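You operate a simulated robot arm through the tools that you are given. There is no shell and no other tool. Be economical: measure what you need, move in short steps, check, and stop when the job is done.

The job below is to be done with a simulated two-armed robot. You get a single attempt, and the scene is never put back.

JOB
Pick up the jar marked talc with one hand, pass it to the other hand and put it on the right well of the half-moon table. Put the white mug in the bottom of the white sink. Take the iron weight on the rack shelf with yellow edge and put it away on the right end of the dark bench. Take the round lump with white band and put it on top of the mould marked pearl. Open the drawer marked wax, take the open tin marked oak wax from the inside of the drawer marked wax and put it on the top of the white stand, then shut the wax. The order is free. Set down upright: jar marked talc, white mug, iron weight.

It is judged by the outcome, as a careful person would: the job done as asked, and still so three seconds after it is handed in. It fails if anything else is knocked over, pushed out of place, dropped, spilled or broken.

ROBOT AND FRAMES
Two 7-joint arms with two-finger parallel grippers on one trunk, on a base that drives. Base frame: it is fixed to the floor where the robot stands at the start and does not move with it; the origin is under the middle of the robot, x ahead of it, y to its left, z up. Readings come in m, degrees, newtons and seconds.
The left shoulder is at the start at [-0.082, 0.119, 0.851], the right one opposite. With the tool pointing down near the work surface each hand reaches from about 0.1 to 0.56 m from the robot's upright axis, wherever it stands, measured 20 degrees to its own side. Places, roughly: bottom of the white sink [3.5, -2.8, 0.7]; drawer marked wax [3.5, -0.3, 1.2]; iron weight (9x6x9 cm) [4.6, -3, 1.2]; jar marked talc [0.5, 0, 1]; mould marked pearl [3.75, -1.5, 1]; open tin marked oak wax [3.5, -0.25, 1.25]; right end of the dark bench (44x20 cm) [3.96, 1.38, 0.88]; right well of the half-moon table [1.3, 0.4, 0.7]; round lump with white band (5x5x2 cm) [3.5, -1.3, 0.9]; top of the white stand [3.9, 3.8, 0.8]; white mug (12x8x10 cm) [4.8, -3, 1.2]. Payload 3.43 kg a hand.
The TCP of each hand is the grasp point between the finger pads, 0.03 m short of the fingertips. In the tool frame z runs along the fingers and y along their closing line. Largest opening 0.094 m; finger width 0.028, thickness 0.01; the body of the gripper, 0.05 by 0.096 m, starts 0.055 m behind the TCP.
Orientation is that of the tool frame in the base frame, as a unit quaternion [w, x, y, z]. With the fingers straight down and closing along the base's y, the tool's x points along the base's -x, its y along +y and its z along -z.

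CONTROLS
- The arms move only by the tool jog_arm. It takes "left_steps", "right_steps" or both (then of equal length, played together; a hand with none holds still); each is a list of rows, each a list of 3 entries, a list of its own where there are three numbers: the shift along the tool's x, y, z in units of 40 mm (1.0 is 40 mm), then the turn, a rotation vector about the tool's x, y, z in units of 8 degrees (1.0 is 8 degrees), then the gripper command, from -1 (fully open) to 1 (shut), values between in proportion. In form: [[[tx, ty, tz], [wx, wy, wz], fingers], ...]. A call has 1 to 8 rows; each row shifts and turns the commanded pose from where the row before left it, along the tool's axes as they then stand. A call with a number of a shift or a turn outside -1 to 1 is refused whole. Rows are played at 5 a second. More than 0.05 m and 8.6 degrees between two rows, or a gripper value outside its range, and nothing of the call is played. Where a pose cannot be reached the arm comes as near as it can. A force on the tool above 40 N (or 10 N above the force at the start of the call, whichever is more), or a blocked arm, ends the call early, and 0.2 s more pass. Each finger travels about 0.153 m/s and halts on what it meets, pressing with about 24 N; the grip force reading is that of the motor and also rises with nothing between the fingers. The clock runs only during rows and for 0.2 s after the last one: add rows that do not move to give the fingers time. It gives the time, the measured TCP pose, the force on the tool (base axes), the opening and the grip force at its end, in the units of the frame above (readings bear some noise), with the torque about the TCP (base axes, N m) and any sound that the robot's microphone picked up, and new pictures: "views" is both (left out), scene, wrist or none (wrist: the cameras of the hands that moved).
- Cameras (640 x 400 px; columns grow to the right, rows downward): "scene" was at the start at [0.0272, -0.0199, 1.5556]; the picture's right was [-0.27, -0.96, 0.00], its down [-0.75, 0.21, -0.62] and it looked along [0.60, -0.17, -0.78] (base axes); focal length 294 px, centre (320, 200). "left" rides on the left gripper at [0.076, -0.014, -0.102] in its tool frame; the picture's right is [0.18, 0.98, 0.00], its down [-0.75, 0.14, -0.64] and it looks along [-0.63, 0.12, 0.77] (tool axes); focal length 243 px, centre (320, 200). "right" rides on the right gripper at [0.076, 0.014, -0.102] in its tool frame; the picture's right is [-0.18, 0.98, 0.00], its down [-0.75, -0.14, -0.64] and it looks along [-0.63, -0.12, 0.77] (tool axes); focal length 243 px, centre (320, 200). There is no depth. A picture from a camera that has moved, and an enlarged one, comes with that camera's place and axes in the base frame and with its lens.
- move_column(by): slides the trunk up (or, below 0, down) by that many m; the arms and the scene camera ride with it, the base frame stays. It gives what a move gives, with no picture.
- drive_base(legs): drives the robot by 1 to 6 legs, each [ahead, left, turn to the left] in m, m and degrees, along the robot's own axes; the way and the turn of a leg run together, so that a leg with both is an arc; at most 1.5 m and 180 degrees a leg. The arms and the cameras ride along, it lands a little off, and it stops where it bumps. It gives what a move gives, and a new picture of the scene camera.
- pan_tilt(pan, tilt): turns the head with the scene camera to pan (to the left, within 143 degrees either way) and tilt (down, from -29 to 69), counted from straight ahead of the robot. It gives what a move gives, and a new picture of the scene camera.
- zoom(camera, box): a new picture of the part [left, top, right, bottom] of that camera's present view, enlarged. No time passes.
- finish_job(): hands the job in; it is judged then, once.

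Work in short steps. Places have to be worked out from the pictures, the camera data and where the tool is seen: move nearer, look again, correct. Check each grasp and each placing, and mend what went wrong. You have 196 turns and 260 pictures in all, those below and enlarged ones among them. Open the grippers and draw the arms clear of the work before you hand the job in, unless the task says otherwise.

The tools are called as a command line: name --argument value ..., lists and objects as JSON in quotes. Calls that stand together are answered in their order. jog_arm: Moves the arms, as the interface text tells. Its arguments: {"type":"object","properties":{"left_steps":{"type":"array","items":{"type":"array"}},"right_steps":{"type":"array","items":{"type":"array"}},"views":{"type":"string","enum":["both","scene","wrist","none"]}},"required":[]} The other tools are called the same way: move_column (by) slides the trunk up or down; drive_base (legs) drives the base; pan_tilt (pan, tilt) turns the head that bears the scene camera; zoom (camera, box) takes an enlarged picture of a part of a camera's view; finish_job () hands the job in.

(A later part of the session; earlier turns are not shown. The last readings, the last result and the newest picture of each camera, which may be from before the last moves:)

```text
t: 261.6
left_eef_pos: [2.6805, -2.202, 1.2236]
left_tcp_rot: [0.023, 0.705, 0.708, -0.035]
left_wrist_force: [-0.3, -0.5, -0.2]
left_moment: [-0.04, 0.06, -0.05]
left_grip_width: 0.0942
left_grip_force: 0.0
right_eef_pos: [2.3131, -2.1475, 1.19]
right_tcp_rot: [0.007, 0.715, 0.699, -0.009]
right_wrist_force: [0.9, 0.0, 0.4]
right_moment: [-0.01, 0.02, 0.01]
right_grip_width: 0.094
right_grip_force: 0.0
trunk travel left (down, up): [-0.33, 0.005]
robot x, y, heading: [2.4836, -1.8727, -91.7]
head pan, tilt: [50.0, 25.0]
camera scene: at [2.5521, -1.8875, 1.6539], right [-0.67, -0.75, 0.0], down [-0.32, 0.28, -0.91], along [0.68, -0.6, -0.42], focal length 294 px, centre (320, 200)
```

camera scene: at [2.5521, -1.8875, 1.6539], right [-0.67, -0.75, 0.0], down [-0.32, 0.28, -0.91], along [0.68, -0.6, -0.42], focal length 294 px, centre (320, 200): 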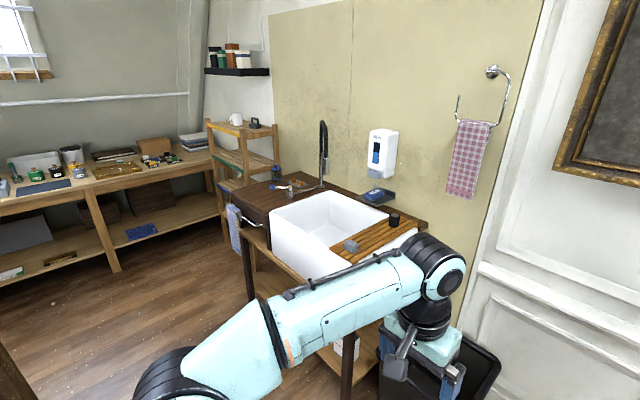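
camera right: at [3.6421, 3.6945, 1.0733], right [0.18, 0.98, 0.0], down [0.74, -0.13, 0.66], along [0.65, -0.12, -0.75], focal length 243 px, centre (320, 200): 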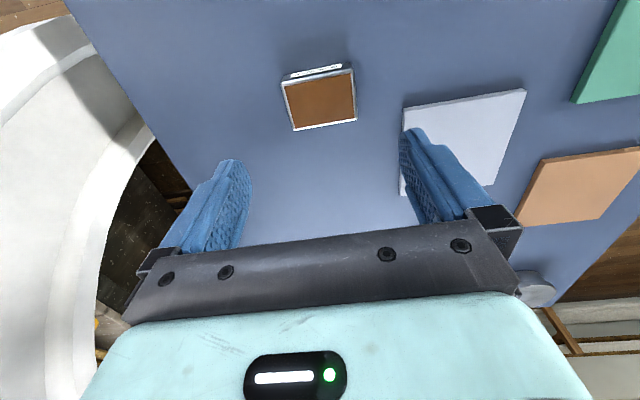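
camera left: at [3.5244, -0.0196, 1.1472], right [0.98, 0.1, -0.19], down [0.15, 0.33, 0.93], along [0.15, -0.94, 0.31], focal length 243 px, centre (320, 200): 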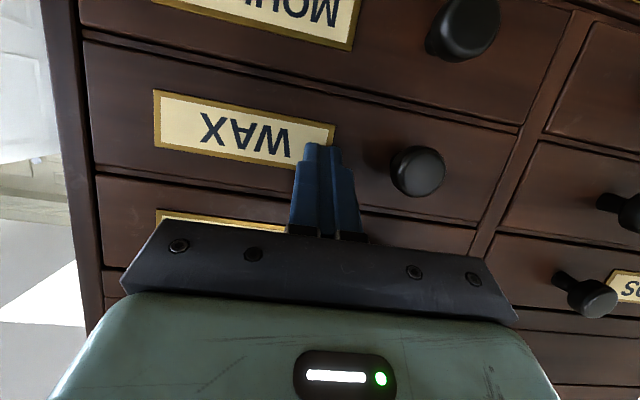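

The corridor between the bench end and the sink is about 1.1 m wide. I'll strafe along y≈-2.05 to x≈4.6 in front of the rack.

drive_base --legs '[[0.16, 0, 1.7], [0, 1.3, 0], [0, 0.8, 0]]'

pan_tilt --pan 0 --tilt 30

```text
t: 281.1
left_eef_pos: [4.7713, -2.3575, 1.2225]
left_tcp_rot: [0.024, 0.698, 0.715, -0.035]
left_wrist_force: [0.6, 0.6, -0.6]
left_moment: [0.02, -0.01, 0.03]
left_grip_width: 0.0939
left_grip_force: 0.0
right_eef_pos: [4.4035, -2.3098, 1.1895]
right_tcp_rot: [0.007, 0.709, 0.705, -0.01]
right_wrist_force: [1.3, 0.1, 0.3]
right_moment: [0.0, -0.02, 0.02]
right_grip_width: 0.0941
right_grip_force: 0.0
trunk travel left (down, up): [-0.33, 0.005]
robot x, y, heading: [4.5674, -2.0344, -90.4]
head pan, tilt: [50.0, 25.0]
camera scene: at [4.6361, -2.0452, 1.6539], right [-0.65, -0.76, 0.0], down [-0.32, 0.27, -0.91], along [0.69, -0.59, -0.42], focal length 294 px, centre (320, 200)
```

scene: 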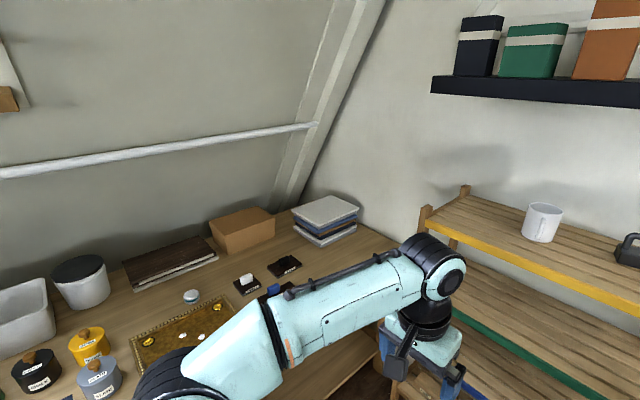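

```text
t: 282.3
left_eef_pos: [4.7709, -2.3573, 1.2222]
left_tcp_rot: [0.023, 0.698, 0.715, -0.035]
left_wrist_force: [-0.7, 0.6, 0.0]
left_moment: [-0.01, 0.01, -0.01]
left_grip_width: 0.0939
left_grip_force: 0.1
right_eef_pos: [4.402, -2.3103, 1.1902]
right_tcp_rot: [0.007, 0.709, 0.706, -0.009]
right_wrist_force: [-0.8, 0.3, -0.6]
right_moment: [0.02, 0.0, 0.01]
right_grip_width: 0.0944
right_grip_force: 0.0
trunk travel left (down, up): [-0.33, 0.005]
robot x, y, heading: [4.5663, -2.0324, -90.6]
head pan, tilt: [0.0, 30.0]
camera scene: at [4.5653, -2.0758, 1.646], right [-1.0, 0.01, 0.0], down [0.0, 0.5, -0.87], along [-0.01, -0.87, -0.5], focal length 294 px, centre (320, 200)
```

scene: 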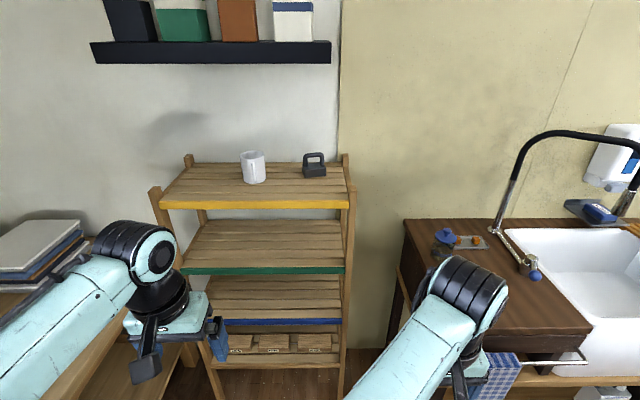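

I'll zoom on the mug and weight to see their shapes.

zoom --camera "scene" --box '[220, 130, 350, 220]'

```text
4.44 times, centred on (285, 175) of scene
camera zoom: at [4.5653, -2.0758, 1.646], right [-1.0, 0.01, 0.0], down [0.0, 0.5, -0.87], along [-0.01, -0.87, -0.5], focal length 1306 px, centre (476, 311)
```

zoom: 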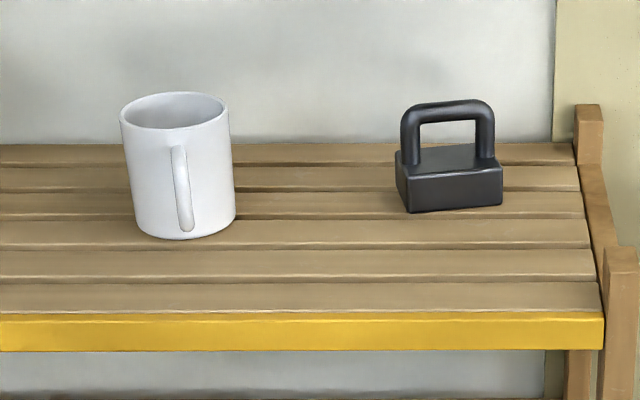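

The mug's handle faces the front, so I'll grip the body on its ±x sides with the left hand pitched about 30°. For the weight, a finger can hook through the loop handle. First I'll pitch and raise the left hand and look.

jog_arm --left_steps '[[[-0.035, 0, -0.4], [0, -1, 0], -1], [[-0.09, 0, -0.39], [0, -1, 0], -1], [[-0.14, 0, -0.37], [0, -1, 0], -1]]' --views "wrist"

```text
t: 283.1
left_eef_pos: [4.772, -2.3566, 1.2714]
left_tcp_rot: [0.172, 0.675, 0.694, -0.181]
left_wrist_force: [0.3, 0.2, 0.6]
left_moment: [0.01, 0.01, -0.01]
left_grip_width: 0.0939
left_grip_force: 0.1
right_eef_pos: [4.4024, -2.3093, 1.1903]
right_tcp_rot: [0.007, 0.709, 0.705, -0.01]
right_wrist_force: [-0.2, -0.7, -0.2]
right_moment: [-0.07, -0.05, 0.04]
right_grip_width: 0.094
right_grip_force: 0.0
trunk travel left (down, up): [-0.33, 0.005]
robot x, y, heading: [4.5682, -2.0305, -90.4]
head pan, tilt: [0.0, 30.0]
camera left: at [4.7559, -2.2411, 1.3243], right [0.98, 0.18, -0.11], down [0.17, -0.34, 0.92], along [0.13, -0.92, -0.37], focal length 243 px, centre (320, 200)
```

left: 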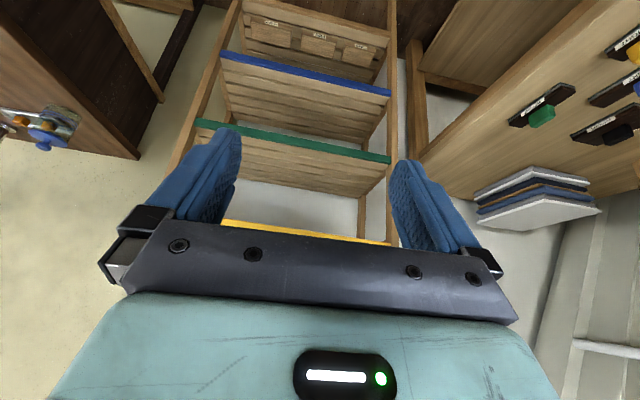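

Estimates: shelf top z≈1.175 with its front at y≈-2.88, mug axis (4.788, -3.04), weight centre (4.578, -3.085). I'll raise and retract the right hand, then drive 0.45 m closer.

jog_arm --right_steps '[[[0.4, 0, -0.7], [0, 0, 0], -1], [[0.4, 0, -0.7], [0, 0, 0], -1], [[0.2, 0, -0.5], [0, 0, 0], -1]]' --views "none"

drive_base --legs '[[0.45, 0.01, 0.4]]'

zoom --camera "left" --box '[0, 0, 640, 400]'

```text
t: 283.9
left_eef_pos: [4.7716, -2.3578, 1.271]
left_tcp_rot: [0.171, 0.675, 0.695, -0.18]
left_wrist_force: [-0.1, -0.3, 0.3]
left_moment: [-0.01, -0.01, -0.03]
left_grip_width: 0.0937
left_grip_force: 0.0
right_eef_pos: [4.4024, -2.2672, 1.2658]
right_tcp_rot: [0.007, 0.708, 0.706, -0.009]
right_wrist_force: [-0.3, -0.3, -0.4]
right_moment: [0.03, -0.03, -0.03]
right_grip_width: 0.094
right_grip_force: 0.0
trunk travel left (down, up): [-0.33, 0.005]
robot x, y, heading: [4.5644, -2.0307, -90.4]
head pan, tilt: [0.0, 30.0]
```

```text
t: 286.6
left_eef_pos: [4.7844, -2.807, 1.2704]
left_tcp_rot: [0.173, 0.671, 0.699, -0.179]
left_wrist_force: [0.0, -0.6, -0.4]
left_moment: [-0.03, 0.03, 0.0]
left_grip_width: 0.094
left_grip_force: 0.0
right_eef_pos: [4.4149, -2.7226, 1.2643]
right_tcp_rot: [0.007, 0.704, 0.71, -0.01]
right_wrist_force: [-0.6, -0.2, 0.1]
right_moment: [-0.02, 0.01, 0.0]
right_grip_width: 0.0943
right_grip_force: 0.1
trunk travel left (down, up): [-0.33, 0.005]
robot x, y, heading: [4.5725, -2.4815, -89.7]
head pan, tilt: [0.0, 30.0]
camera scene: at [4.5743, -2.5284, 1.6458], right [-1.0, 0.0, 0.0], down [0.0, 0.5, -0.87], along [0.0, -0.87, -0.5], focal length 294 px, centre (320, 200)
```

scene: 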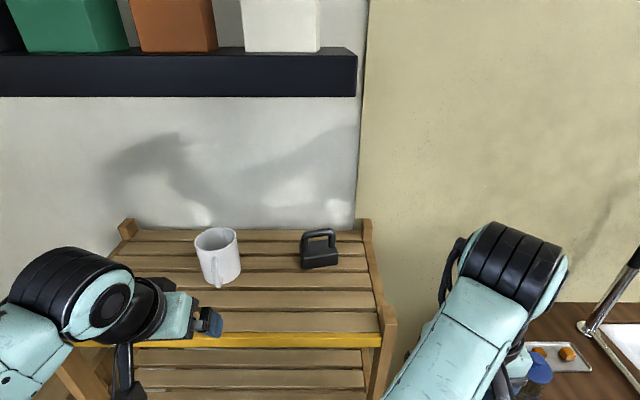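

```text
1.00 times, centred on (320, 200) of left (not enlarged: the box is as wide or as high as the picture)
camera zoom: at [4.7671, -2.692, 1.3241], right [0.97, 0.19, -0.11], down [0.17, -0.35, 0.92], along [0.14, -0.92, -0.37], focal length 243 px, centre (320, 200)
```

zoom: 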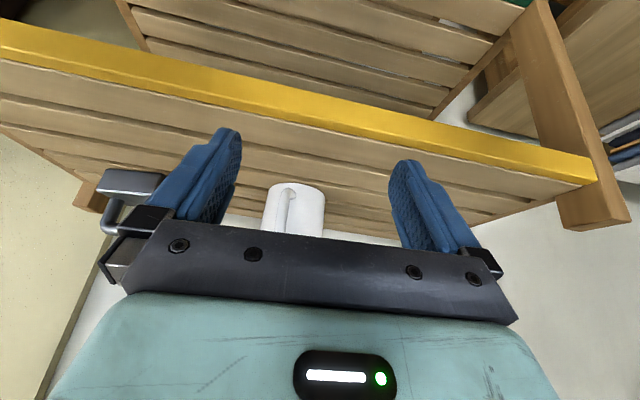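

The mug axis refines to about (4.783, -3.015). I'll drive 0.1 m closer, then reach forward around the mug.

drive_base --legs '[[0.1, 0, 0]]'

jog_arm --left_steps '[[[-0.3, 0, 0.45], [0, 0, 0], -1], [[-0.45, 0, 0.35], [0, 0, 0], -1]]' --views "wrist"

```text
t: 287.9
left_eef_pos: [4.8061, -2.8992, 1.2716]
left_tcp_rot: [0.175, 0.668, 0.702, -0.178]
left_wrist_force: [0.7, 0.6, 0.2]
left_moment: [0.0, -0.01, 0.01]
left_grip_width: 0.0939
left_grip_force: 0.0
right_eef_pos: [4.4311, -2.8173, 1.2647]
right_tcp_rot: [0.004, 0.701, 0.713, -0.005]
right_wrist_force: [-0.5, -0.4, -0.1]
right_moment: [-0.04, -0.04, -0.03]
right_grip_width: 0.0939
right_grip_force: 0.0
trunk travel left (down, up): [-0.33, 0.005]
robot x, y, heading: [4.5967, -2.5769, -89.2]
head pan, tilt: [0.0, 30.0]
stopped in leg 1: the robot was blocked; the commanded pose is now the measured one
camera scene: at [4.5908, -2.6223, 1.646], right [-1.0, -0.01, 0.0], down [-0.01, 0.5, -0.87], along [0.01, -0.87, -0.5], focal length 294 px, centre (320, 200)
```

scene: 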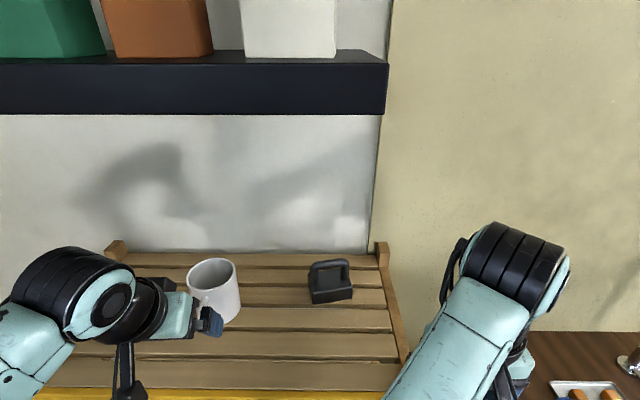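

```text
t: 288.5
left_eef_pos: [4.8107, -2.9416, 1.2563]
left_tcp_rot: [0.174, 0.667, 0.702, -0.179]
left_wrist_force: [-2.0, -0.1, 1.3]
left_moment: [-0.05, 0.2, -0.12]
left_grip_width: 0.0941
left_grip_force: 0.2
right_eef_pos: [4.4359, -2.8171, 1.2642]
right_tcp_rot: [0.002, 0.701, 0.714, -0.006]
right_wrist_force: [0.4, -0.2, 0.3]
right_moment: [0.0, 0.05, -0.02]
right_grip_width: 0.0939
right_grip_force: 0.1
trunk travel left (down, up): [-0.33, 0.005]
robot x, y, heading: [4.5936, -2.5785, -89.3]
head pan, tilt: [0.0, 30.0]
camera left: at [4.7914, -2.8266, 1.3097], right [0.97, 0.21, -0.11], down [0.17, -0.34, 0.92], along [0.15, -0.92, -0.37], focal length 243 px, centre (320, 200)
```

left: 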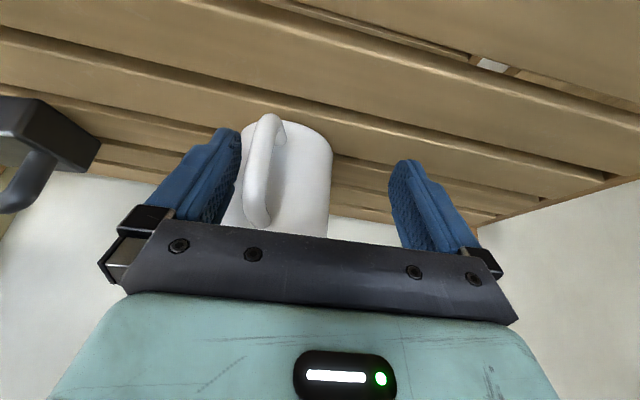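

The base was blocked and drifted 2 cm in +x. The mug is now off-centre between the fingers, so I'll shift the hand −27 mm in x before going further.

jog_arm --left_steps '[[[0.1, -0.35, -0.1], [0, 0, 0], -1], [[0, -0.35, 0], [0, 0, 0], -1]]' --views "both"

```text
t: 289.1
left_eef_pos: [4.7822, -2.9373, 1.258]
left_tcp_rot: [0.173, 0.667, 0.702, -0.177]
left_wrist_force: [-0.4, -0.2, -0.4]
left_moment: [-0.01, 0.02, 0.02]
left_grip_width: 0.094
left_grip_force: 0.1
right_eef_pos: [4.4361, -2.8162, 1.2642]
right_tcp_rot: [0.003, 0.701, 0.713, -0.006]
right_wrist_force: [-0.8, -0.9, 0.1]
right_moment: [0.01, 0.0, -0.02]
right_grip_width: 0.094
right_grip_force: 0.0
trunk travel left (down, up): [-0.33, 0.005]
robot x, y, heading: [4.5927, -2.5791, -89.1]
head pan, tilt: [0.0, 30.0]
camera scene: at [4.5946, -2.6228, 1.646], right [-1.0, -0.01, 0.0], down [-0.01, 0.5, -0.87], along [0.01, -0.87, -0.5], focal length 294 px, centre (320, 200)
camera left: at [4.7634, -2.8225, 1.3115], right [0.97, 0.21, -0.11], down [0.17, -0.35, 0.92], along [0.15, -0.92, -0.37], focal length 243 px, centre (320, 200)
```

scene: 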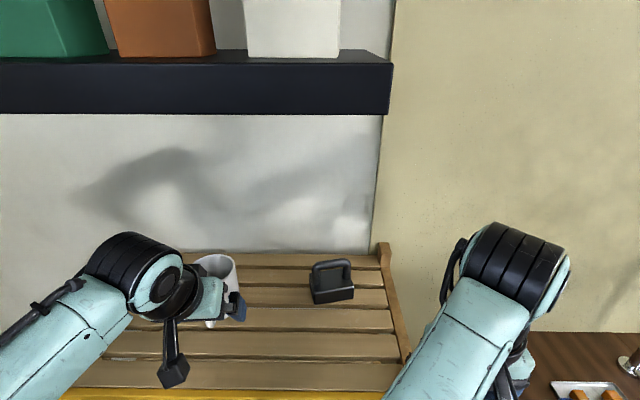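
left: 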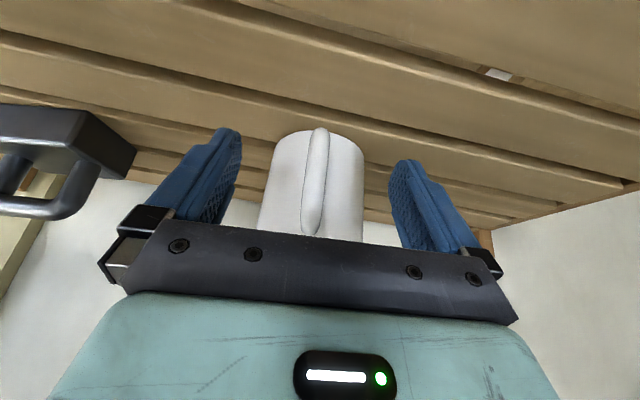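

Centred on the mug. I'll advance 75 mm so the pads straddle its body.

jog_arm --left_steps '[[[-0.55, 0, 0.3], [0, 0, 0], -1], [[-0.55, 0, 0.3], [0, 0, 0], -1], [[-0.55, 0, 0.3], [0, 0, 0], -1]]' --views "wrist"

```text
t: 289.9
left_eef_pos: [4.7851, -3.0126, 1.2597]
left_tcp_rot: [0.173, 0.668, 0.702, -0.177]
left_wrist_force: [0.1, -0.7, -0.5]
left_moment: [-0.03, 0.01, -0.01]
left_grip_width: 0.094
left_grip_force: 0.1
right_eef_pos: [4.4344, -2.8171, 1.2647]
right_tcp_rot: [0.003, 0.701, 0.713, -0.006]
right_wrist_force: [-0.2, -0.1, 0.8]
right_moment: [0.02, -0.02, 0.0]
right_grip_width: 0.0941
right_grip_force: 0.0
trunk travel left (down, up): [-0.33, 0.005]
robot x, y, heading: [4.5941, -2.578, -89.5]
head pan, tilt: [0.0, 30.0]
camera left: at [4.7661, -2.898, 1.3122], right [0.97, 0.21, -0.11], down [0.17, -0.35, 0.92], along [0.15, -0.92, -0.37], focal length 243 px, centre (320, 200)
```

left: 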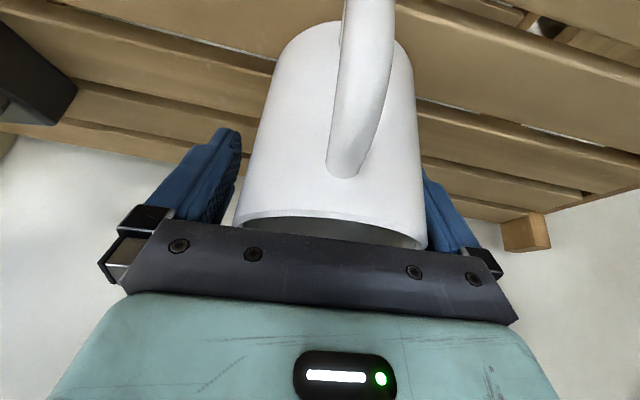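

Closing on the mug, then lifting a little.

jog_arm --left_steps '[[[0, 0.06, 0], [0, 0, 0], -0.7], [[0, 0, 0], [0, 0, 0], 1], [[0, 0, 0], [0, 0, 0], 1], [[0, 0, 0], [0, 0, 0], 1], [[-0.12, 0, -0.22], [0, 0, 0], 1], [[-0.12, 0, -0.22], [0, 0, 0], 1]]' --views "both"

```text
t: 291.3
left_eef_pos: [4.7874, -3.0117, 1.2794]
left_tcp_rot: [0.172, 0.668, 0.702, -0.178]
left_wrist_force: [0.0, 0.6, -2.3]
left_moment: [-0.06, -0.02, -0.01]
left_grip_width: 0.0821
left_grip_force: 24.0
right_eef_pos: [4.4356, -2.8158, 1.2648]
right_tcp_rot: [0.003, 0.7, 0.714, -0.005]
right_wrist_force: [-0.1, 0.3, -0.1]
right_moment: [0.03, -0.03, 0.01]
right_grip_width: 0.0941
right_grip_force: 0.1
trunk travel left (down, up): [-0.33, 0.005]
robot x, y, heading: [4.5966, -2.58, -89.2]
head pan, tilt: [0.0, 30.0]
camera scene: at [4.5945, -2.6228, 1.6459], right [-1.0, -0.01, 0.0], down [-0.01, 0.5, -0.87], along [0.01, -0.87, -0.5], focal length 294 px, centre (320, 200)
camera left: at [4.7689, -2.8969, 1.3321], right [0.97, 0.21, -0.11], down [0.17, -0.35, 0.92], along [0.15, -0.92, -0.37], focal length 243 px, centre (320, 200)
```

scene: 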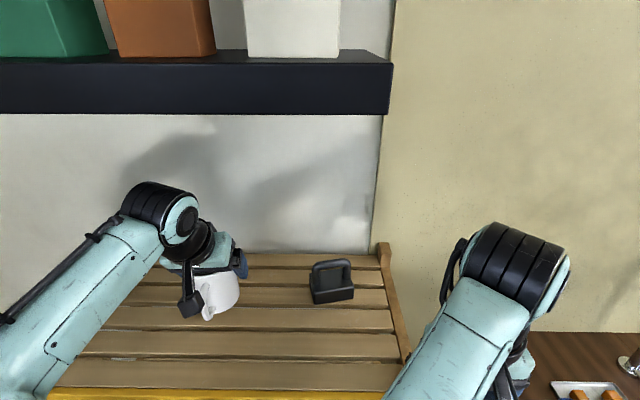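
left: 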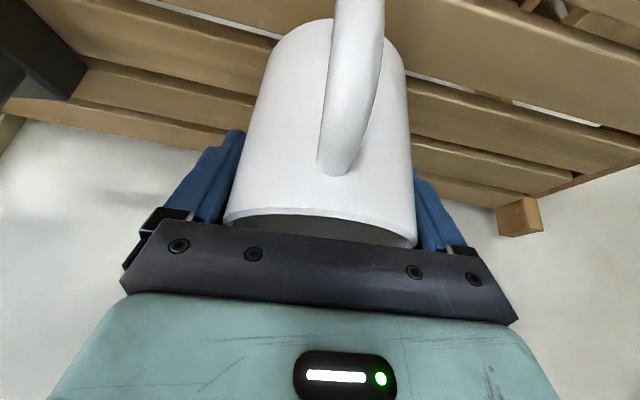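

The mug is held (−2.3 N). Lifting a bit more, backing out and strafing to the sink.

jog_arm --left_steps '[[[-0.2, 0, -0.36], [0, 0, 0], 1]]' --views "none"

drive_base --legs '[[-0.5, 0, -0.8], [0, -1.27, 0]]'

pan_tilt --pan 5 --tilt 40

```text
t: 291.7
left_eef_pos: [4.788, -3.0116, 1.2959]
left_tcp_rot: [0.173, 0.668, 0.701, -0.178]
left_wrist_force: [0.4, 0.2, -3.7]
left_moment: [-0.04, 0.01, 0.0]
left_grip_width: 0.0818
left_grip_force: 24.4
right_eef_pos: [4.4357, -2.8164, 1.2642]
right_tcp_rot: [0.003, 0.701, 0.713, -0.006]
right_wrist_force: [0.2, -0.9, -0.1]
right_moment: [-0.01, 0.01, 0.02]
right_grip_width: 0.094
right_grip_force: 0.0
trunk travel left (down, up): [-0.33, 0.005]
robot x, y, heading: [4.5983, -2.5791, -89.1]
head pan, tilt: [0.0, 30.0]
```

```text
t: 305.4
left_eef_pos: [3.5416, -2.5344, 1.2954]
left_tcp_rot: [0.174, 0.663, 0.706, -0.176]
left_wrist_force: [-0.8, 0.4, -2.6]
left_moment: [-0.04, -0.01, 0.01]
left_grip_width: 0.0821
left_grip_force: 23.9
right_eef_pos: [3.1853, -2.3431, 1.2642]
right_tcp_rot: [0.003, 0.696, 0.718, -0.005]
right_wrist_force: [0.5, 0.1, 0.2]
right_moment: [0.0, -0.02, 0.02]
right_grip_width: 0.0939
right_grip_force: 0.1
trunk travel left (down, up): [-0.33, 0.005]
robot x, y, heading: [3.3416, -2.1023, -88.6]
head pan, tilt: [0.0, 30.0]
camera scene: at [3.3411, -2.1477, 1.6459], right [-1.0, -0.03, 0.0], down [-0.01, 0.5, -0.87], along [0.03, -0.87, -0.5], focal length 294 px, centre (320, 200)
```

scene: 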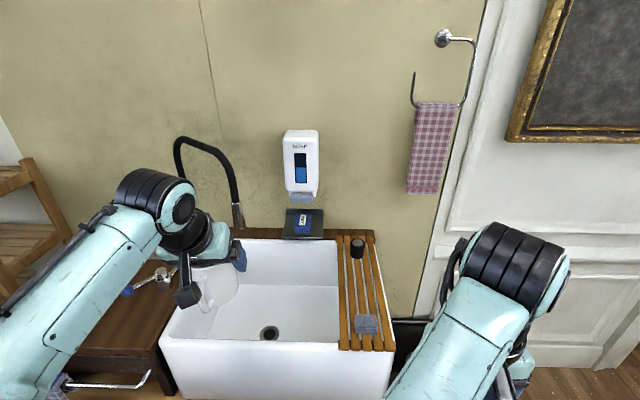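

```text
t: 306.1
left_eef_pos: [3.5404, -2.5333, 1.2961]
left_tcp_rot: [0.174, 0.663, 0.707, -0.176]
left_wrist_force: [0.2, -0.1, -3.4]
left_moment: [-0.06, 0.04, 0.0]
left_grip_width: 0.0819
left_grip_force: 24.3
right_eef_pos: [3.1848, -2.3432, 1.2642]
right_tcp_rot: [0.004, 0.696, 0.718, -0.005]
right_wrist_force: [0.1, -0.2, 0.5]
right_moment: [0.01, 0.02, 0.02]
right_grip_width: 0.0941
right_grip_force: 0.0
trunk travel left (down, up): [-0.33, 0.005]
robot x, y, heading: [3.344, -2.0985, -88.1]
head pan, tilt: [5.0, 40.0]
camera scene: at [3.3483, -2.1417, 1.6306], right [-0.99, -0.12, 0.0], down [-0.07, 0.64, -0.77], along [0.09, -0.76, -0.64], focal length 294 px, centre (320, 200)
```

scene: 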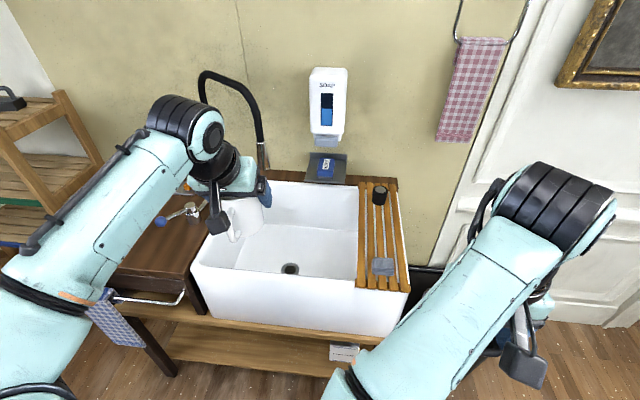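

The open sink interior is about x 3.33–3.70, y −2.60…−2.95, with the faucet spout near (3.59, −2.82, 1.1). I'll place the mug at about (3.45, −2.77), on the side away from the spout. Driving closer.

drive_base --legs '[[0.22, -0.08, -1.5]]'

pan_tilt --pan 10 --tilt 50

zoom --camera "left" --box '[0, 0, 640, 400]'

```text
t: 307.9
left_eef_pos: [3.453, -2.7588, 1.2952]
left_tcp_rot: [0.172, 0.672, 0.698, -0.178]
left_wrist_force: [0.4, 0.5, -2.6]
left_moment: [-0.08, 0.0, 0.01]
left_grip_width: 0.0819
left_grip_force: 23.5
right_eef_pos: [3.1009, -2.5592, 1.2653]
right_tcp_rot: [0.004, 0.706, 0.709, -0.006]
right_wrist_force: [0.4, 1.0, 0.1]
right_moment: [-0.04, -0.01, 0.0]
right_grip_width: 0.0938
right_grip_force: 0.0
trunk travel left (down, up): [-0.33, 0.005]
robot x, y, heading: [3.2696, -2.3249, -90.0]
head pan, tilt: [5.0, 40.0]
camera scene: at [3.2706, -2.3609, 1.6304], right [-1.0, -0.09, 0.0], down [-0.06, 0.64, -0.77], along [0.07, -0.76, -0.64], focal length 294 px, centre (320, 200)
```

scene: 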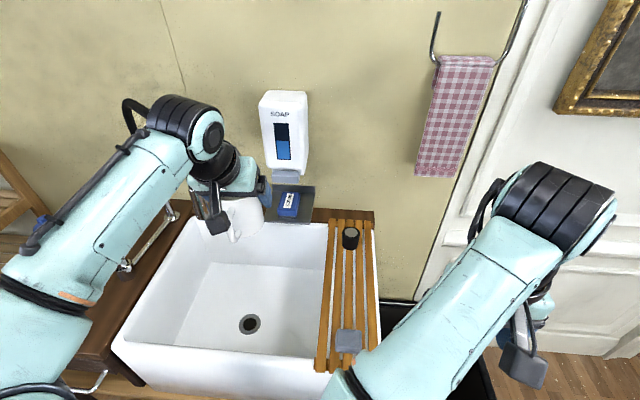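

```text
t: 308.6
left_eef_pos: [3.4523, -2.7586, 1.2952]
left_tcp_rot: [0.171, 0.672, 0.698, -0.179]
left_wrist_force: [0.8, 0.2, -2.4]
left_moment: [-0.1, 0.0, -0.02]
left_grip_width: 0.0819
left_grip_force: 24.2
right_eef_pos: [3.1013, -2.5596, 1.2642]
right_tcp_rot: [0.003, 0.705, 0.709, -0.005]
right_wrist_force: [-0.4, 0.1, 0.3]
right_moment: [0.01, 0.01, -0.02]
right_grip_width: 0.0939
right_grip_force: 0.0
trunk travel left (down, up): [-0.33, 0.005]
robot x, y, heading: [3.2612, -2.321, -89.6]
head pan, tilt: [10.0, 50.0]
camera scene: at [3.2763, -2.353, 1.6165], right [-0.98, -0.18, 0.0], down [-0.13, 0.75, -0.64], along [0.11, -0.63, -0.77], focal length 294 px, centre (320, 200)
```

scene: 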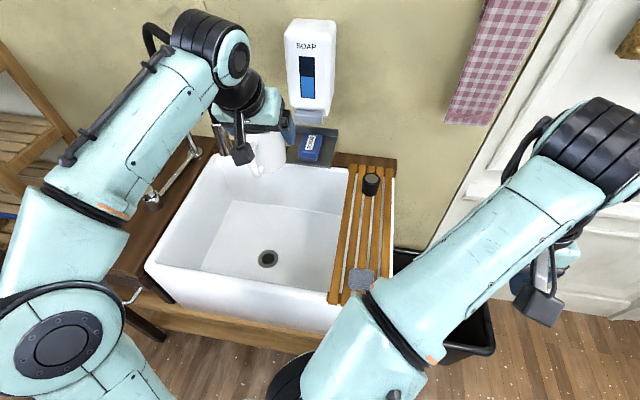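

```text
1.00 times, centred on (320, 200) of left (not enlarged: the box is as wide or as high as the picture)
camera zoom: at [3.4341, -2.6437, 1.349], right [0.98, 0.19, -0.11], down [0.17, -0.35, 0.92], along [0.14, -0.92, -0.37], focal length 243 px, centre (320, 200)
```

zoom: 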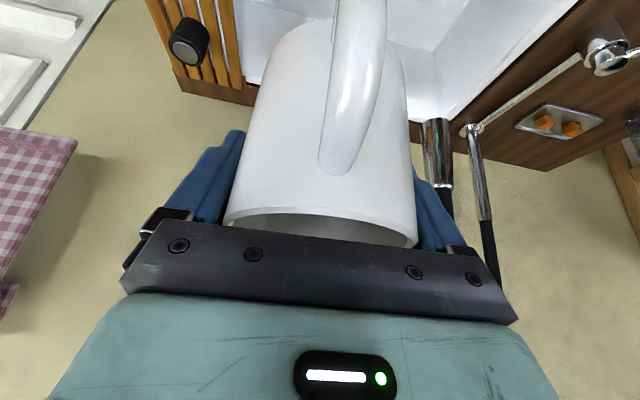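

Clear of the spout by about 6 cm. I'll nudge 27 mm forward and start descending.

jog_arm --left_steps '[[[-0.59, -0.1, 0.33], [0, 0, 0], 1], [[0.485, -0.1, 0.875], [0, 0, 0], 1], [[0.485, 0, 0.875], [0, 0, 0], 1], [[0.485, 0, 0.875], [0, 0, 0], 1], [[0.485, 0, 0.875], [0, 0, 0], 1], [[0.485, 0, 0.875], [0, 0, 0], 1]]' --views "both"

```text
t: 310.0
left_eef_pos: [3.4404, -2.7863, 1.0969]
left_tcp_rot: [0.172, 0.672, 0.697, -0.179]
left_wrist_force: [0.4, -0.4, -2.6]
left_moment: [-0.06, 0.0, 0.0]
left_grip_width: 0.0819
left_grip_force: 24.0
right_eef_pos: [3.1013, -2.5582, 1.265]
right_tcp_rot: [0.002, 0.705, 0.709, -0.006]
right_wrist_force: [0.2, -0.6, 0.1]
right_moment: [0.05, 0.0, 0.01]
right_grip_width: 0.0942
right_grip_force: 0.1
trunk travel left (down, up): [-0.33, 0.005]
robot x, y, heading: [3.2632, -2.3223, -89.9]
head pan, tilt: [10.0, 50.0]
camera scene: at [3.2765, -2.353, 1.6164], right [-0.98, -0.18, 0.0], down [-0.14, 0.75, -0.64], along [0.11, -0.63, -0.77], focal length 294 px, centre (320, 200)
camera left: at [3.4229, -2.6715, 1.1492], right [0.98, 0.19, -0.11], down [0.17, -0.35, 0.92], along [0.14, -0.92, -0.37], focal length 243 px, centre (320, 200)
```

scene: 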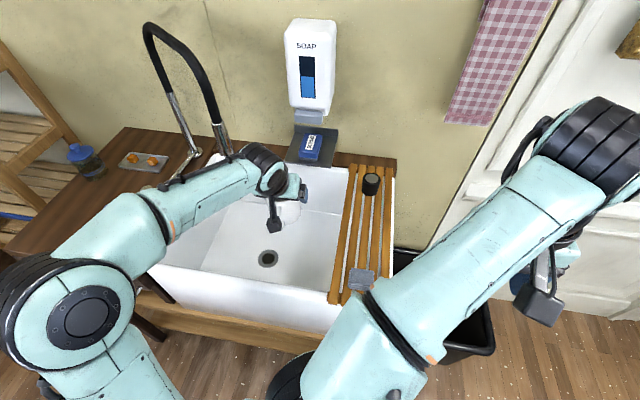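
left: 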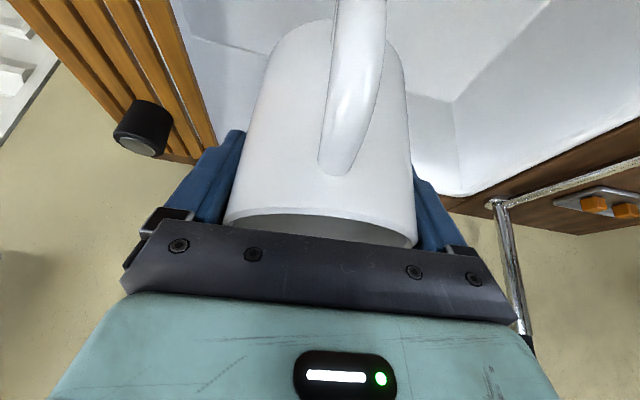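

Descending further, watching elbow and rim.

jog_arm --left_steps '[[[0.485, 0, 0.875], [0, 0, 0], 1], [[0.485, 0, 0.875], [0, 0, 0], 1], [[0.485, 0, 0.875], [0, 0, 0], 1]]' --views "both"

```text
t: 310.8
left_eef_pos: [3.4406, -2.7869, 0.9765]
left_tcp_rot: [0.172, 0.672, 0.698, -0.179]
left_wrist_force: [-0.6, -0.2, -3.5]
left_moment: [-0.05, -0.02, 0.0]
left_grip_width: 0.0818
left_grip_force: 24.1
right_eef_pos: [3.1013, -2.5599, 1.2645]
right_tcp_rot: [0.004, 0.705, 0.709, -0.006]
right_wrist_force: [0.6, 0.8, 0.3]
right_moment: [0.01, -0.05, 0.02]
right_grip_width: 0.094
right_grip_force: 0.1
trunk travel left (down, up): [-0.33, 0.005]
robot x, y, heading: [3.2597, -2.3221, -89.7]
head pan, tilt: [10.0, 50.0]
camera scene: at [3.2764, -2.353, 1.6164], right [-0.98, -0.18, 0.0], down [-0.13, 0.75, -0.64], along [0.11, -0.63, -0.77], focal length 294 px, centre (320, 200)
camera left: at [3.4218, -2.6727, 1.0295], right [0.98, 0.19, -0.11], down [0.17, -0.35, 0.92], along [0.14, -0.92, -0.37], focal length 243 px, centre (320, 200)
```

scene: 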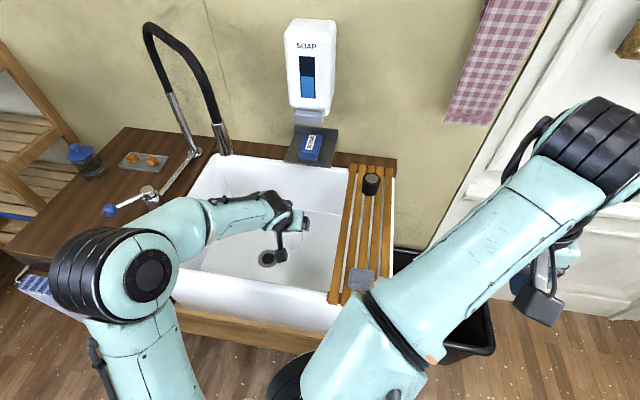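
left: 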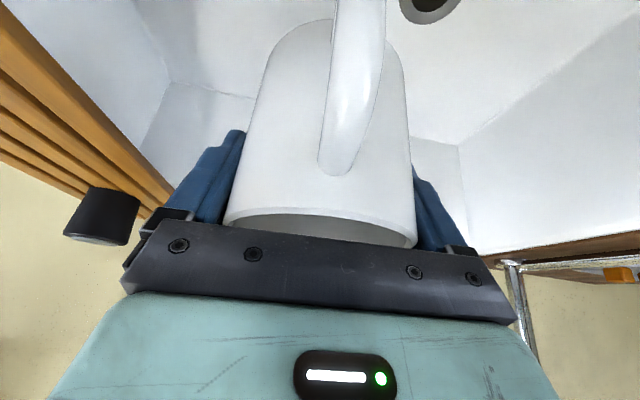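

The elbow looks about 15 cm above the counter. I'll continue two more steps.

jog_arm --left_steps '[[[0.485, 0, 0.875], [0, 0, 0], 1], [[0.39, 0, 0.7], [0, 0, 0], 1]]' --views "both"

```text
t: 311.4
left_eef_pos: [3.4376, -2.7853, 0.9027]
left_tcp_rot: [0.172, 0.672, 0.698, -0.178]
left_wrist_force: [0.3, -0.6, -3.0]
left_moment: [-0.06, 0.02, 0.01]
left_grip_width: 0.082
left_grip_force: 24.3
right_eef_pos: [3.1014, -2.5603, 1.2643]
right_tcp_rot: [0.003, 0.705, 0.709, -0.005]
right_wrist_force: [0.4, -0.5, 0.2]
right_moment: [-0.04, 0.03, -0.03]
right_grip_width: 0.094
right_grip_force: 0.1
trunk travel left (down, up): [-0.33, 0.005]
robot x, y, heading: [3.2671, -2.323, -89.8]
head pan, tilt: [10.0, 50.0]
camera scene: at [3.2757, -2.3529, 1.6164], right [-0.98, -0.18, 0.0], down [-0.13, 0.75, -0.64], along [0.11, -0.63, -0.77], focal length 294 px, centre (320, 200)
camera left: at [3.4191, -2.6698, 0.9557], right [0.98, 0.19, -0.11], down [0.17, -0.35, 0.92], along [0.14, -0.92, -0.37], focal length 243 px, centre (320, 200)
```

scene: 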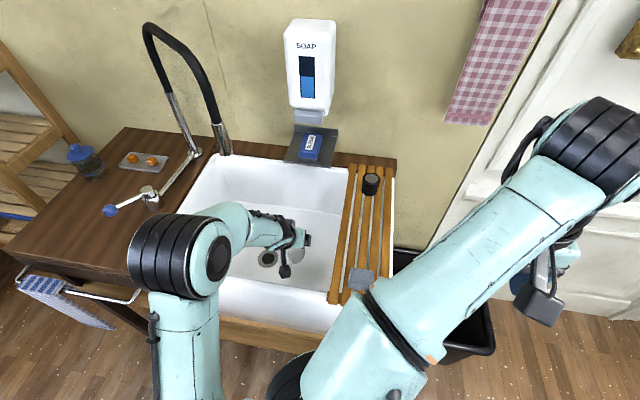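
left: 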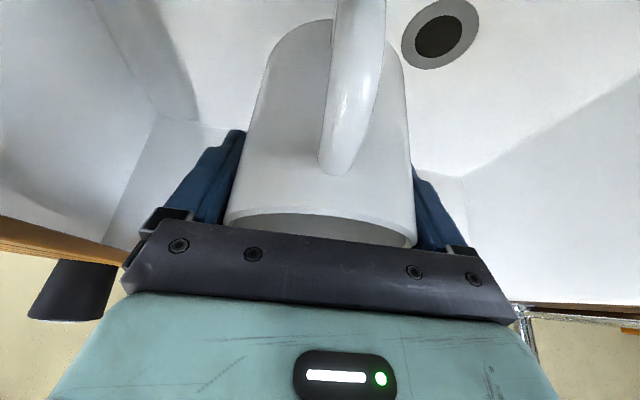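

Close to the sink bottom now; lowering in small steps until contact.

jog_arm --left_steps '[[[0.24, 0, 0.44], [0, 0, 0], 1], [[0.12, 0, 0.22], [0, 0, 0], 1]]' --views "none"

jog_arm --left_steps '[[[0.1, 0, 0.17], [0, 0, 0], 1], [[0.1, 0, 0.17], [0, 0, 0], 1]]' --views "wrist"

```text
t: 312.0
left_eef_pos: [3.4379, -2.7856, 0.8832]
left_tcp_rot: [0.176, 0.67, 0.698, -0.182]
left_wrist_force: [-1.9, 3.8, 19.7]
left_moment: [3.21, 0.24, 0.21]
left_grip_width: 0.0817
left_grip_force: 23.8
right_eef_pos: [3.1024, -2.5592, 1.2653]
right_tcp_rot: [0.003, 0.706, 0.708, -0.006]
right_wrist_force: [0.0, 0.3, -0.4]
right_moment: [-0.02, 0.0, -0.01]
right_grip_width: 0.0942
right_grip_force: 0.1
trunk travel left (down, up): [-0.33, 0.005]
robot x, y, heading: [3.2673, -2.3219, -89.9]
head pan, tilt: [10.0, 50.0]
stopped in row 2 (left hand): the force on the tool passed its limit at 56 N (the readings are from after the stop); the commanded pose is now the measured one
```

```text
t: 312.2
left_eef_pos: [3.4376, -2.7876, 0.8826]
left_tcp_rot: [0.176, 0.669, 0.698, -0.184]
left_wrist_force: [0.6, 3.2, 15.9]
left_moment: [2.58, 0.26, -0.04]
left_grip_width: 0.0817
left_grip_force: 24.4
right_eef_pos: [3.1018, -2.5576, 1.2634]
right_tcp_rot: [0.003, 0.705, 0.709, -0.007]
right_wrist_force: [-0.8, 0.2, -0.4]
right_moment: [0.01, 0.01, -0.03]
right_grip_width: 0.0938
right_grip_force: 0.1
trunk travel left (down, up): [-0.33, 0.005]
robot x, y, heading: [3.2652, -2.319, -90.0]
head pan, tilt: [10.0, 50.0]
stopped in row 1 (left hand): the force on the tool passed its limit at 52 N (the readings are from after the stop); the commanded pose is now the measured one
camera left: at [3.419, -2.6715, 0.9345], right [0.97, 0.2, -0.11], down [0.17, -0.33, 0.93], along [0.15, -0.92, -0.36], focal length 243 px, centre (320, 200)
```

left: 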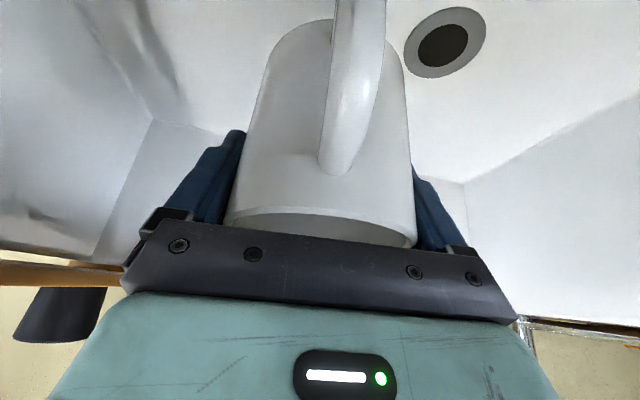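

The moment (contact about 16 cm behind the TCP) shows the wrist is resting on the sink's front rim. I'll raise it, move 6 cm further back in the sink, and lower again.

jog_arm --left_steps '[[[-0.3, 0, -0.55], [0, 0, 0], 1], [[-0.65, 0, 0.36], [0, 0, 0], 1], [[-0.65, 0, 0.36], [0, 0, 0], 1]]' --views "both"

```text
t: 313.1
left_eef_pos: [3.4394, -2.8466, 0.9075]
left_tcp_rot: [0.175, 0.669, 0.699, -0.182]
left_wrist_force: [0.1, -0.6, -3.1]
left_moment: [-0.06, 0.02, 0.0]
left_grip_width: 0.0817
left_grip_force: 23.9
right_eef_pos: [3.1025, -2.5599, 1.2643]
right_tcp_rot: [0.002, 0.705, 0.709, -0.006]
right_wrist_force: [-0.6, 0.0, 0.4]
right_moment: [0.02, -0.01, 0.01]
right_grip_width: 0.0941
right_grip_force: 0.1
trunk travel left (down, up): [-0.33, 0.005]
robot x, y, heading: [3.2644, -2.3216, -90.1]
head pan, tilt: [10.0, 50.0]
camera scene: at [3.2767, -2.3533, 1.6164], right [-0.98, -0.18, 0.0], down [-0.14, 0.75, -0.64], along [0.11, -0.63, -0.77], focal length 294 px, centre (320, 200)
camera left: at [3.4217, -2.7311, 0.959], right [0.97, 0.2, -0.11], down [0.17, -0.34, 0.93], along [0.14, -0.92, -0.36], focal length 243 px, centre (320, 200)
```

scene: 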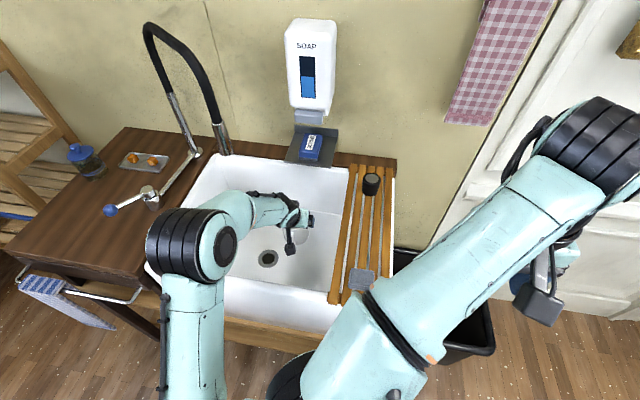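
left: 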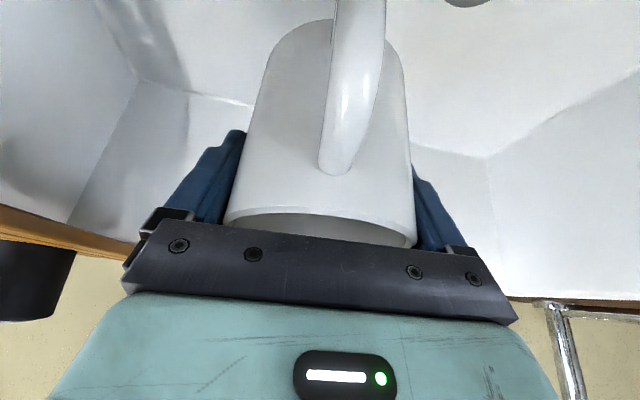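

Lowering again in small steps.

jog_arm --left_steps '[[[0.24, 0, 0.44], [0, 0, 0], 1], [[0.24, 0, 0.44], [0, 0, 0], 1], [[0.15, 0, 0.26], [0, 0, 0], 1], [[0.15, 0, 0.26], [0, 0, 0], 1]]' --views "both"

```text
t: 314.1
left_eef_pos: [3.4372, -2.8481, 0.843]
left_tcp_rot: [0.176, 0.669, 0.698, -0.183]
left_wrist_force: [-0.2, 0.4, -3.4]
left_moment: [-0.07, 0.01, 0.0]
left_grip_width: 0.0817
left_grip_force: 23.6
right_eef_pos: [3.101, -2.5592, 1.264]
right_tcp_rot: [0.003, 0.705, 0.709, -0.006]
right_wrist_force: [0.0, -0.7, 0.5]
right_moment: [-0.01, 0.0, 0.01]
right_grip_width: 0.094
right_grip_force: 0.2
trunk travel left (down, up): [-0.33, 0.005]
robot x, y, heading: [3.2641, -2.322, -89.9]
head pan, tilt: [10.0, 50.0]
camera scene: at [3.2764, -2.353, 1.6164], right [-0.98, -0.18, 0.0], down [-0.14, 0.75, -0.64], along [0.11, -0.63, -0.77], focal length 294 px, centre (320, 200)
camera left: at [3.4196, -2.7316, 0.8941], right [0.97, 0.2, -0.11], down [0.17, -0.34, 0.93], along [0.14, -0.92, -0.36], focal length 243 px, centre (320, 200)
```

scene: 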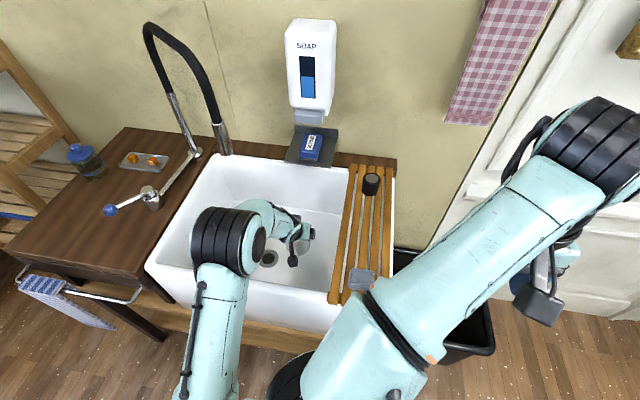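
left: 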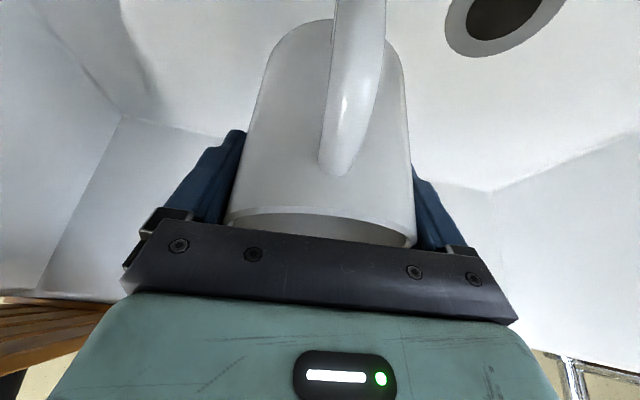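

Still free. Continuing down.

jog_arm --left_steps '[[[0.15, 0, 0.26], [0, 0, 0], 1], [[0.15, 0, 0.26], [0, 0, 0], 1], [[0.12, 0, 0.2], [0, 0, 0], 1]]' --views "none"

jog_arm --left_steps '[[[0.1, 0, 0.17], [0, 0, 0], 1], [[0.1, 0, 0.17], [0, 0, 0], 1]]' --views "wrist"

```text
t: 314.9
left_eef_pos: [3.438, -2.846, 0.8091]
left_tcp_rot: [0.175, 0.669, 0.698, -0.183]
left_wrist_force: [-0.3, 1.1, -2.8]
left_moment: [-0.05, 0.0, 0.0]
left_grip_width: 0.0819
left_grip_force: 24.1
right_eef_pos: [3.1012, -2.5594, 1.2652]
right_tcp_rot: [0.004, 0.705, 0.709, -0.006]
right_wrist_force: [-0.3, 0.9, 0.0]
right_moment: [0.04, -0.02, -0.07]
right_grip_width: 0.0938
right_grip_force: 0.0
trunk travel left (down, up): [-0.33, 0.005]
robot x, y, heading: [3.2689, -2.3212, -89.7]
head pan, tilt: [10.0, 50.0]
```

```text
t: 315.4
left_eef_pos: [3.4375, -2.846, 0.7925]
left_tcp_rot: [0.177, 0.669, 0.699, -0.182]
left_wrist_force: [-0.3, -0.3, -2.9]
left_moment: [-0.08, 0.0, 0.01]
left_grip_width: 0.0821
left_grip_force: 24.3
right_eef_pos: [3.102, -2.5592, 1.2651]
right_tcp_rot: [0.004, 0.705, 0.709, -0.006]
right_wrist_force: [0.3, -0.4, -0.3]
right_moment: [0.01, -0.03, 0.03]
right_grip_width: 0.094
right_grip_force: 0.0
trunk travel left (down, up): [-0.33, 0.005]
robot x, y, heading: [3.2667, -2.3203, -89.7]
head pan, tilt: [10.0, 50.0]
camera left: at [3.4201, -2.7297, 0.8446], right [0.97, 0.2, -0.11], down [0.17, -0.34, 0.93], along [0.15, -0.92, -0.36], focal length 243 px, centre (320, 200)
```

left: 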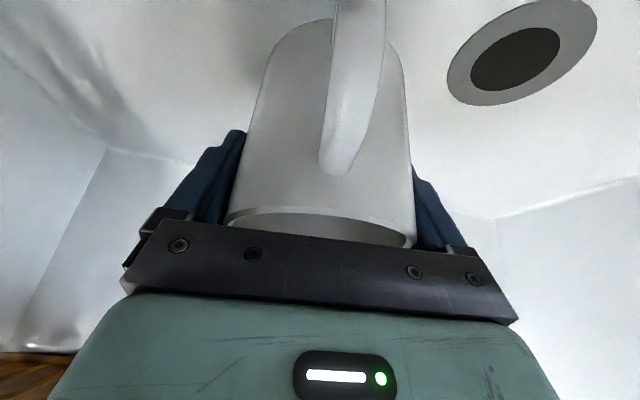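

Nearly there (floor ≈0.69). A few more millimetres.

jog_arm --left_steps '[[[0.07, 0, 0.12], [0, 0, 0], 1], [[0.07, 0, 0.12], [0, 0, 0], 1]]' --views "none"

jog_arm --left_steps '[[[0.07, 0, 0.12], [0, 0, 0], 1], [[0.07, 0, 0.12], [0, 0, 0], 1]]' --views "none"

```text
t: 316.1
left_eef_pos: [3.4371, -2.8464, 0.7806]
left_tcp_rot: [0.176, 0.669, 0.699, -0.184]
left_wrist_force: [-0.6, -0.4, -2.7]
left_moment: [-0.07, 0.02, -0.03]
left_grip_width: 0.0818
left_grip_force: 23.3
right_eef_pos: [3.1018, -2.5616, 1.2654]
right_tcp_rot: [0.003, 0.705, 0.709, -0.006]
right_wrist_force: [0.3, 0.2, 0.4]
right_moment: [0.04, -0.01, 0.02]
right_grip_width: 0.0941
right_grip_force: 0.1
trunk travel left (down, up): [-0.33, 0.005]
robot x, y, heading: [3.2684, -2.3186, -89.7]
head pan, tilt: [10.0, 50.0]
```

```text
t: 316.6
left_eef_pos: [3.4381, -2.8457, 0.7709]
left_tcp_rot: [0.176, 0.669, 0.699, -0.183]
left_wrist_force: [1.0, -0.3, -2.7]
left_moment: [-0.07, -0.02, 0.02]
left_grip_width: 0.0819
left_grip_force: 24.2
right_eef_pos: [3.1015, -2.5579, 1.2653]
right_tcp_rot: [0.002, 0.705, 0.709, -0.006]
right_wrist_force: [-0.1, 1.2, 0.5]
right_moment: [0.0, -0.01, 0.0]
right_grip_width: 0.0941
right_grip_force: 0.1
trunk travel left (down, up): [-0.33, 0.005]
robot x, y, heading: [3.2654, -2.3202, -90.1]
head pan, tilt: [10.0, 50.0]
```

jog_arm --left_steps '[[[0.07, 0, 0.12], [0, 0, 0], 1], [[0.07, 0, 0.12], [0, 0, 0], 1], [[0.07, 0, 0.12], [0, 0, 0], 1]]' --views "both"

```text
t: 317.4
left_eef_pos: [3.4369, -2.846, 0.757]
left_tcp_rot: [0.178, 0.669, 0.697, -0.186]
left_wrist_force: [-0.7, 0.6, 13.7]
left_moment: [0.64, -0.26, 0.07]
left_grip_width: 0.0821
left_grip_force: 24.2
right_eef_pos: [3.1018, -2.558, 1.2657]
right_tcp_rot: [0.004, 0.705, 0.709, -0.007]
right_wrist_force: [-0.9, 0.5, 0.2]
right_moment: [-0.04, 0.02, 0.01]
right_grip_width: 0.0937
right_grip_force: 0.0
trunk travel left (down, up): [-0.33, 0.005]
robot x, y, heading: [3.2606, -2.3206, -89.8]
head pan, tilt: [10.0, 50.0]
camera scene: at [3.2759, -2.3508, 1.6167], right [-0.98, -0.18, 0.0], down [-0.14, 0.75, -0.64], along [0.11, -0.63, -0.77], focal length 294 px, centre (320, 200)
camera left: at [3.4188, -2.7301, 0.8085], right [0.97, 0.2, -0.11], down [0.17, -0.33, 0.93], along [0.14, -0.92, -0.35], focal length 243 px, centre (320, 200)
```

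scene: 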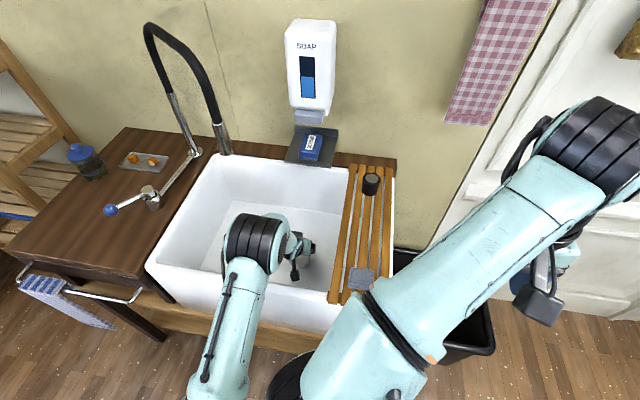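
left: 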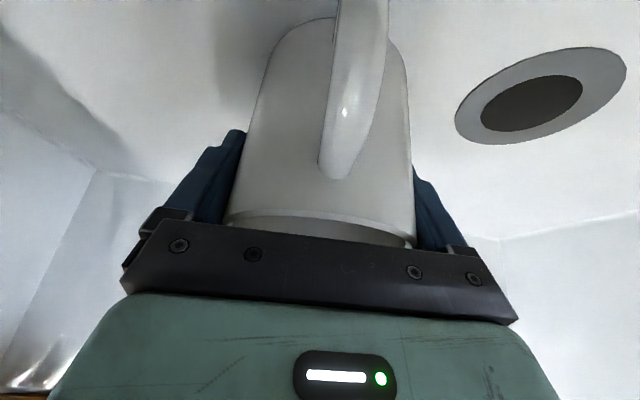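

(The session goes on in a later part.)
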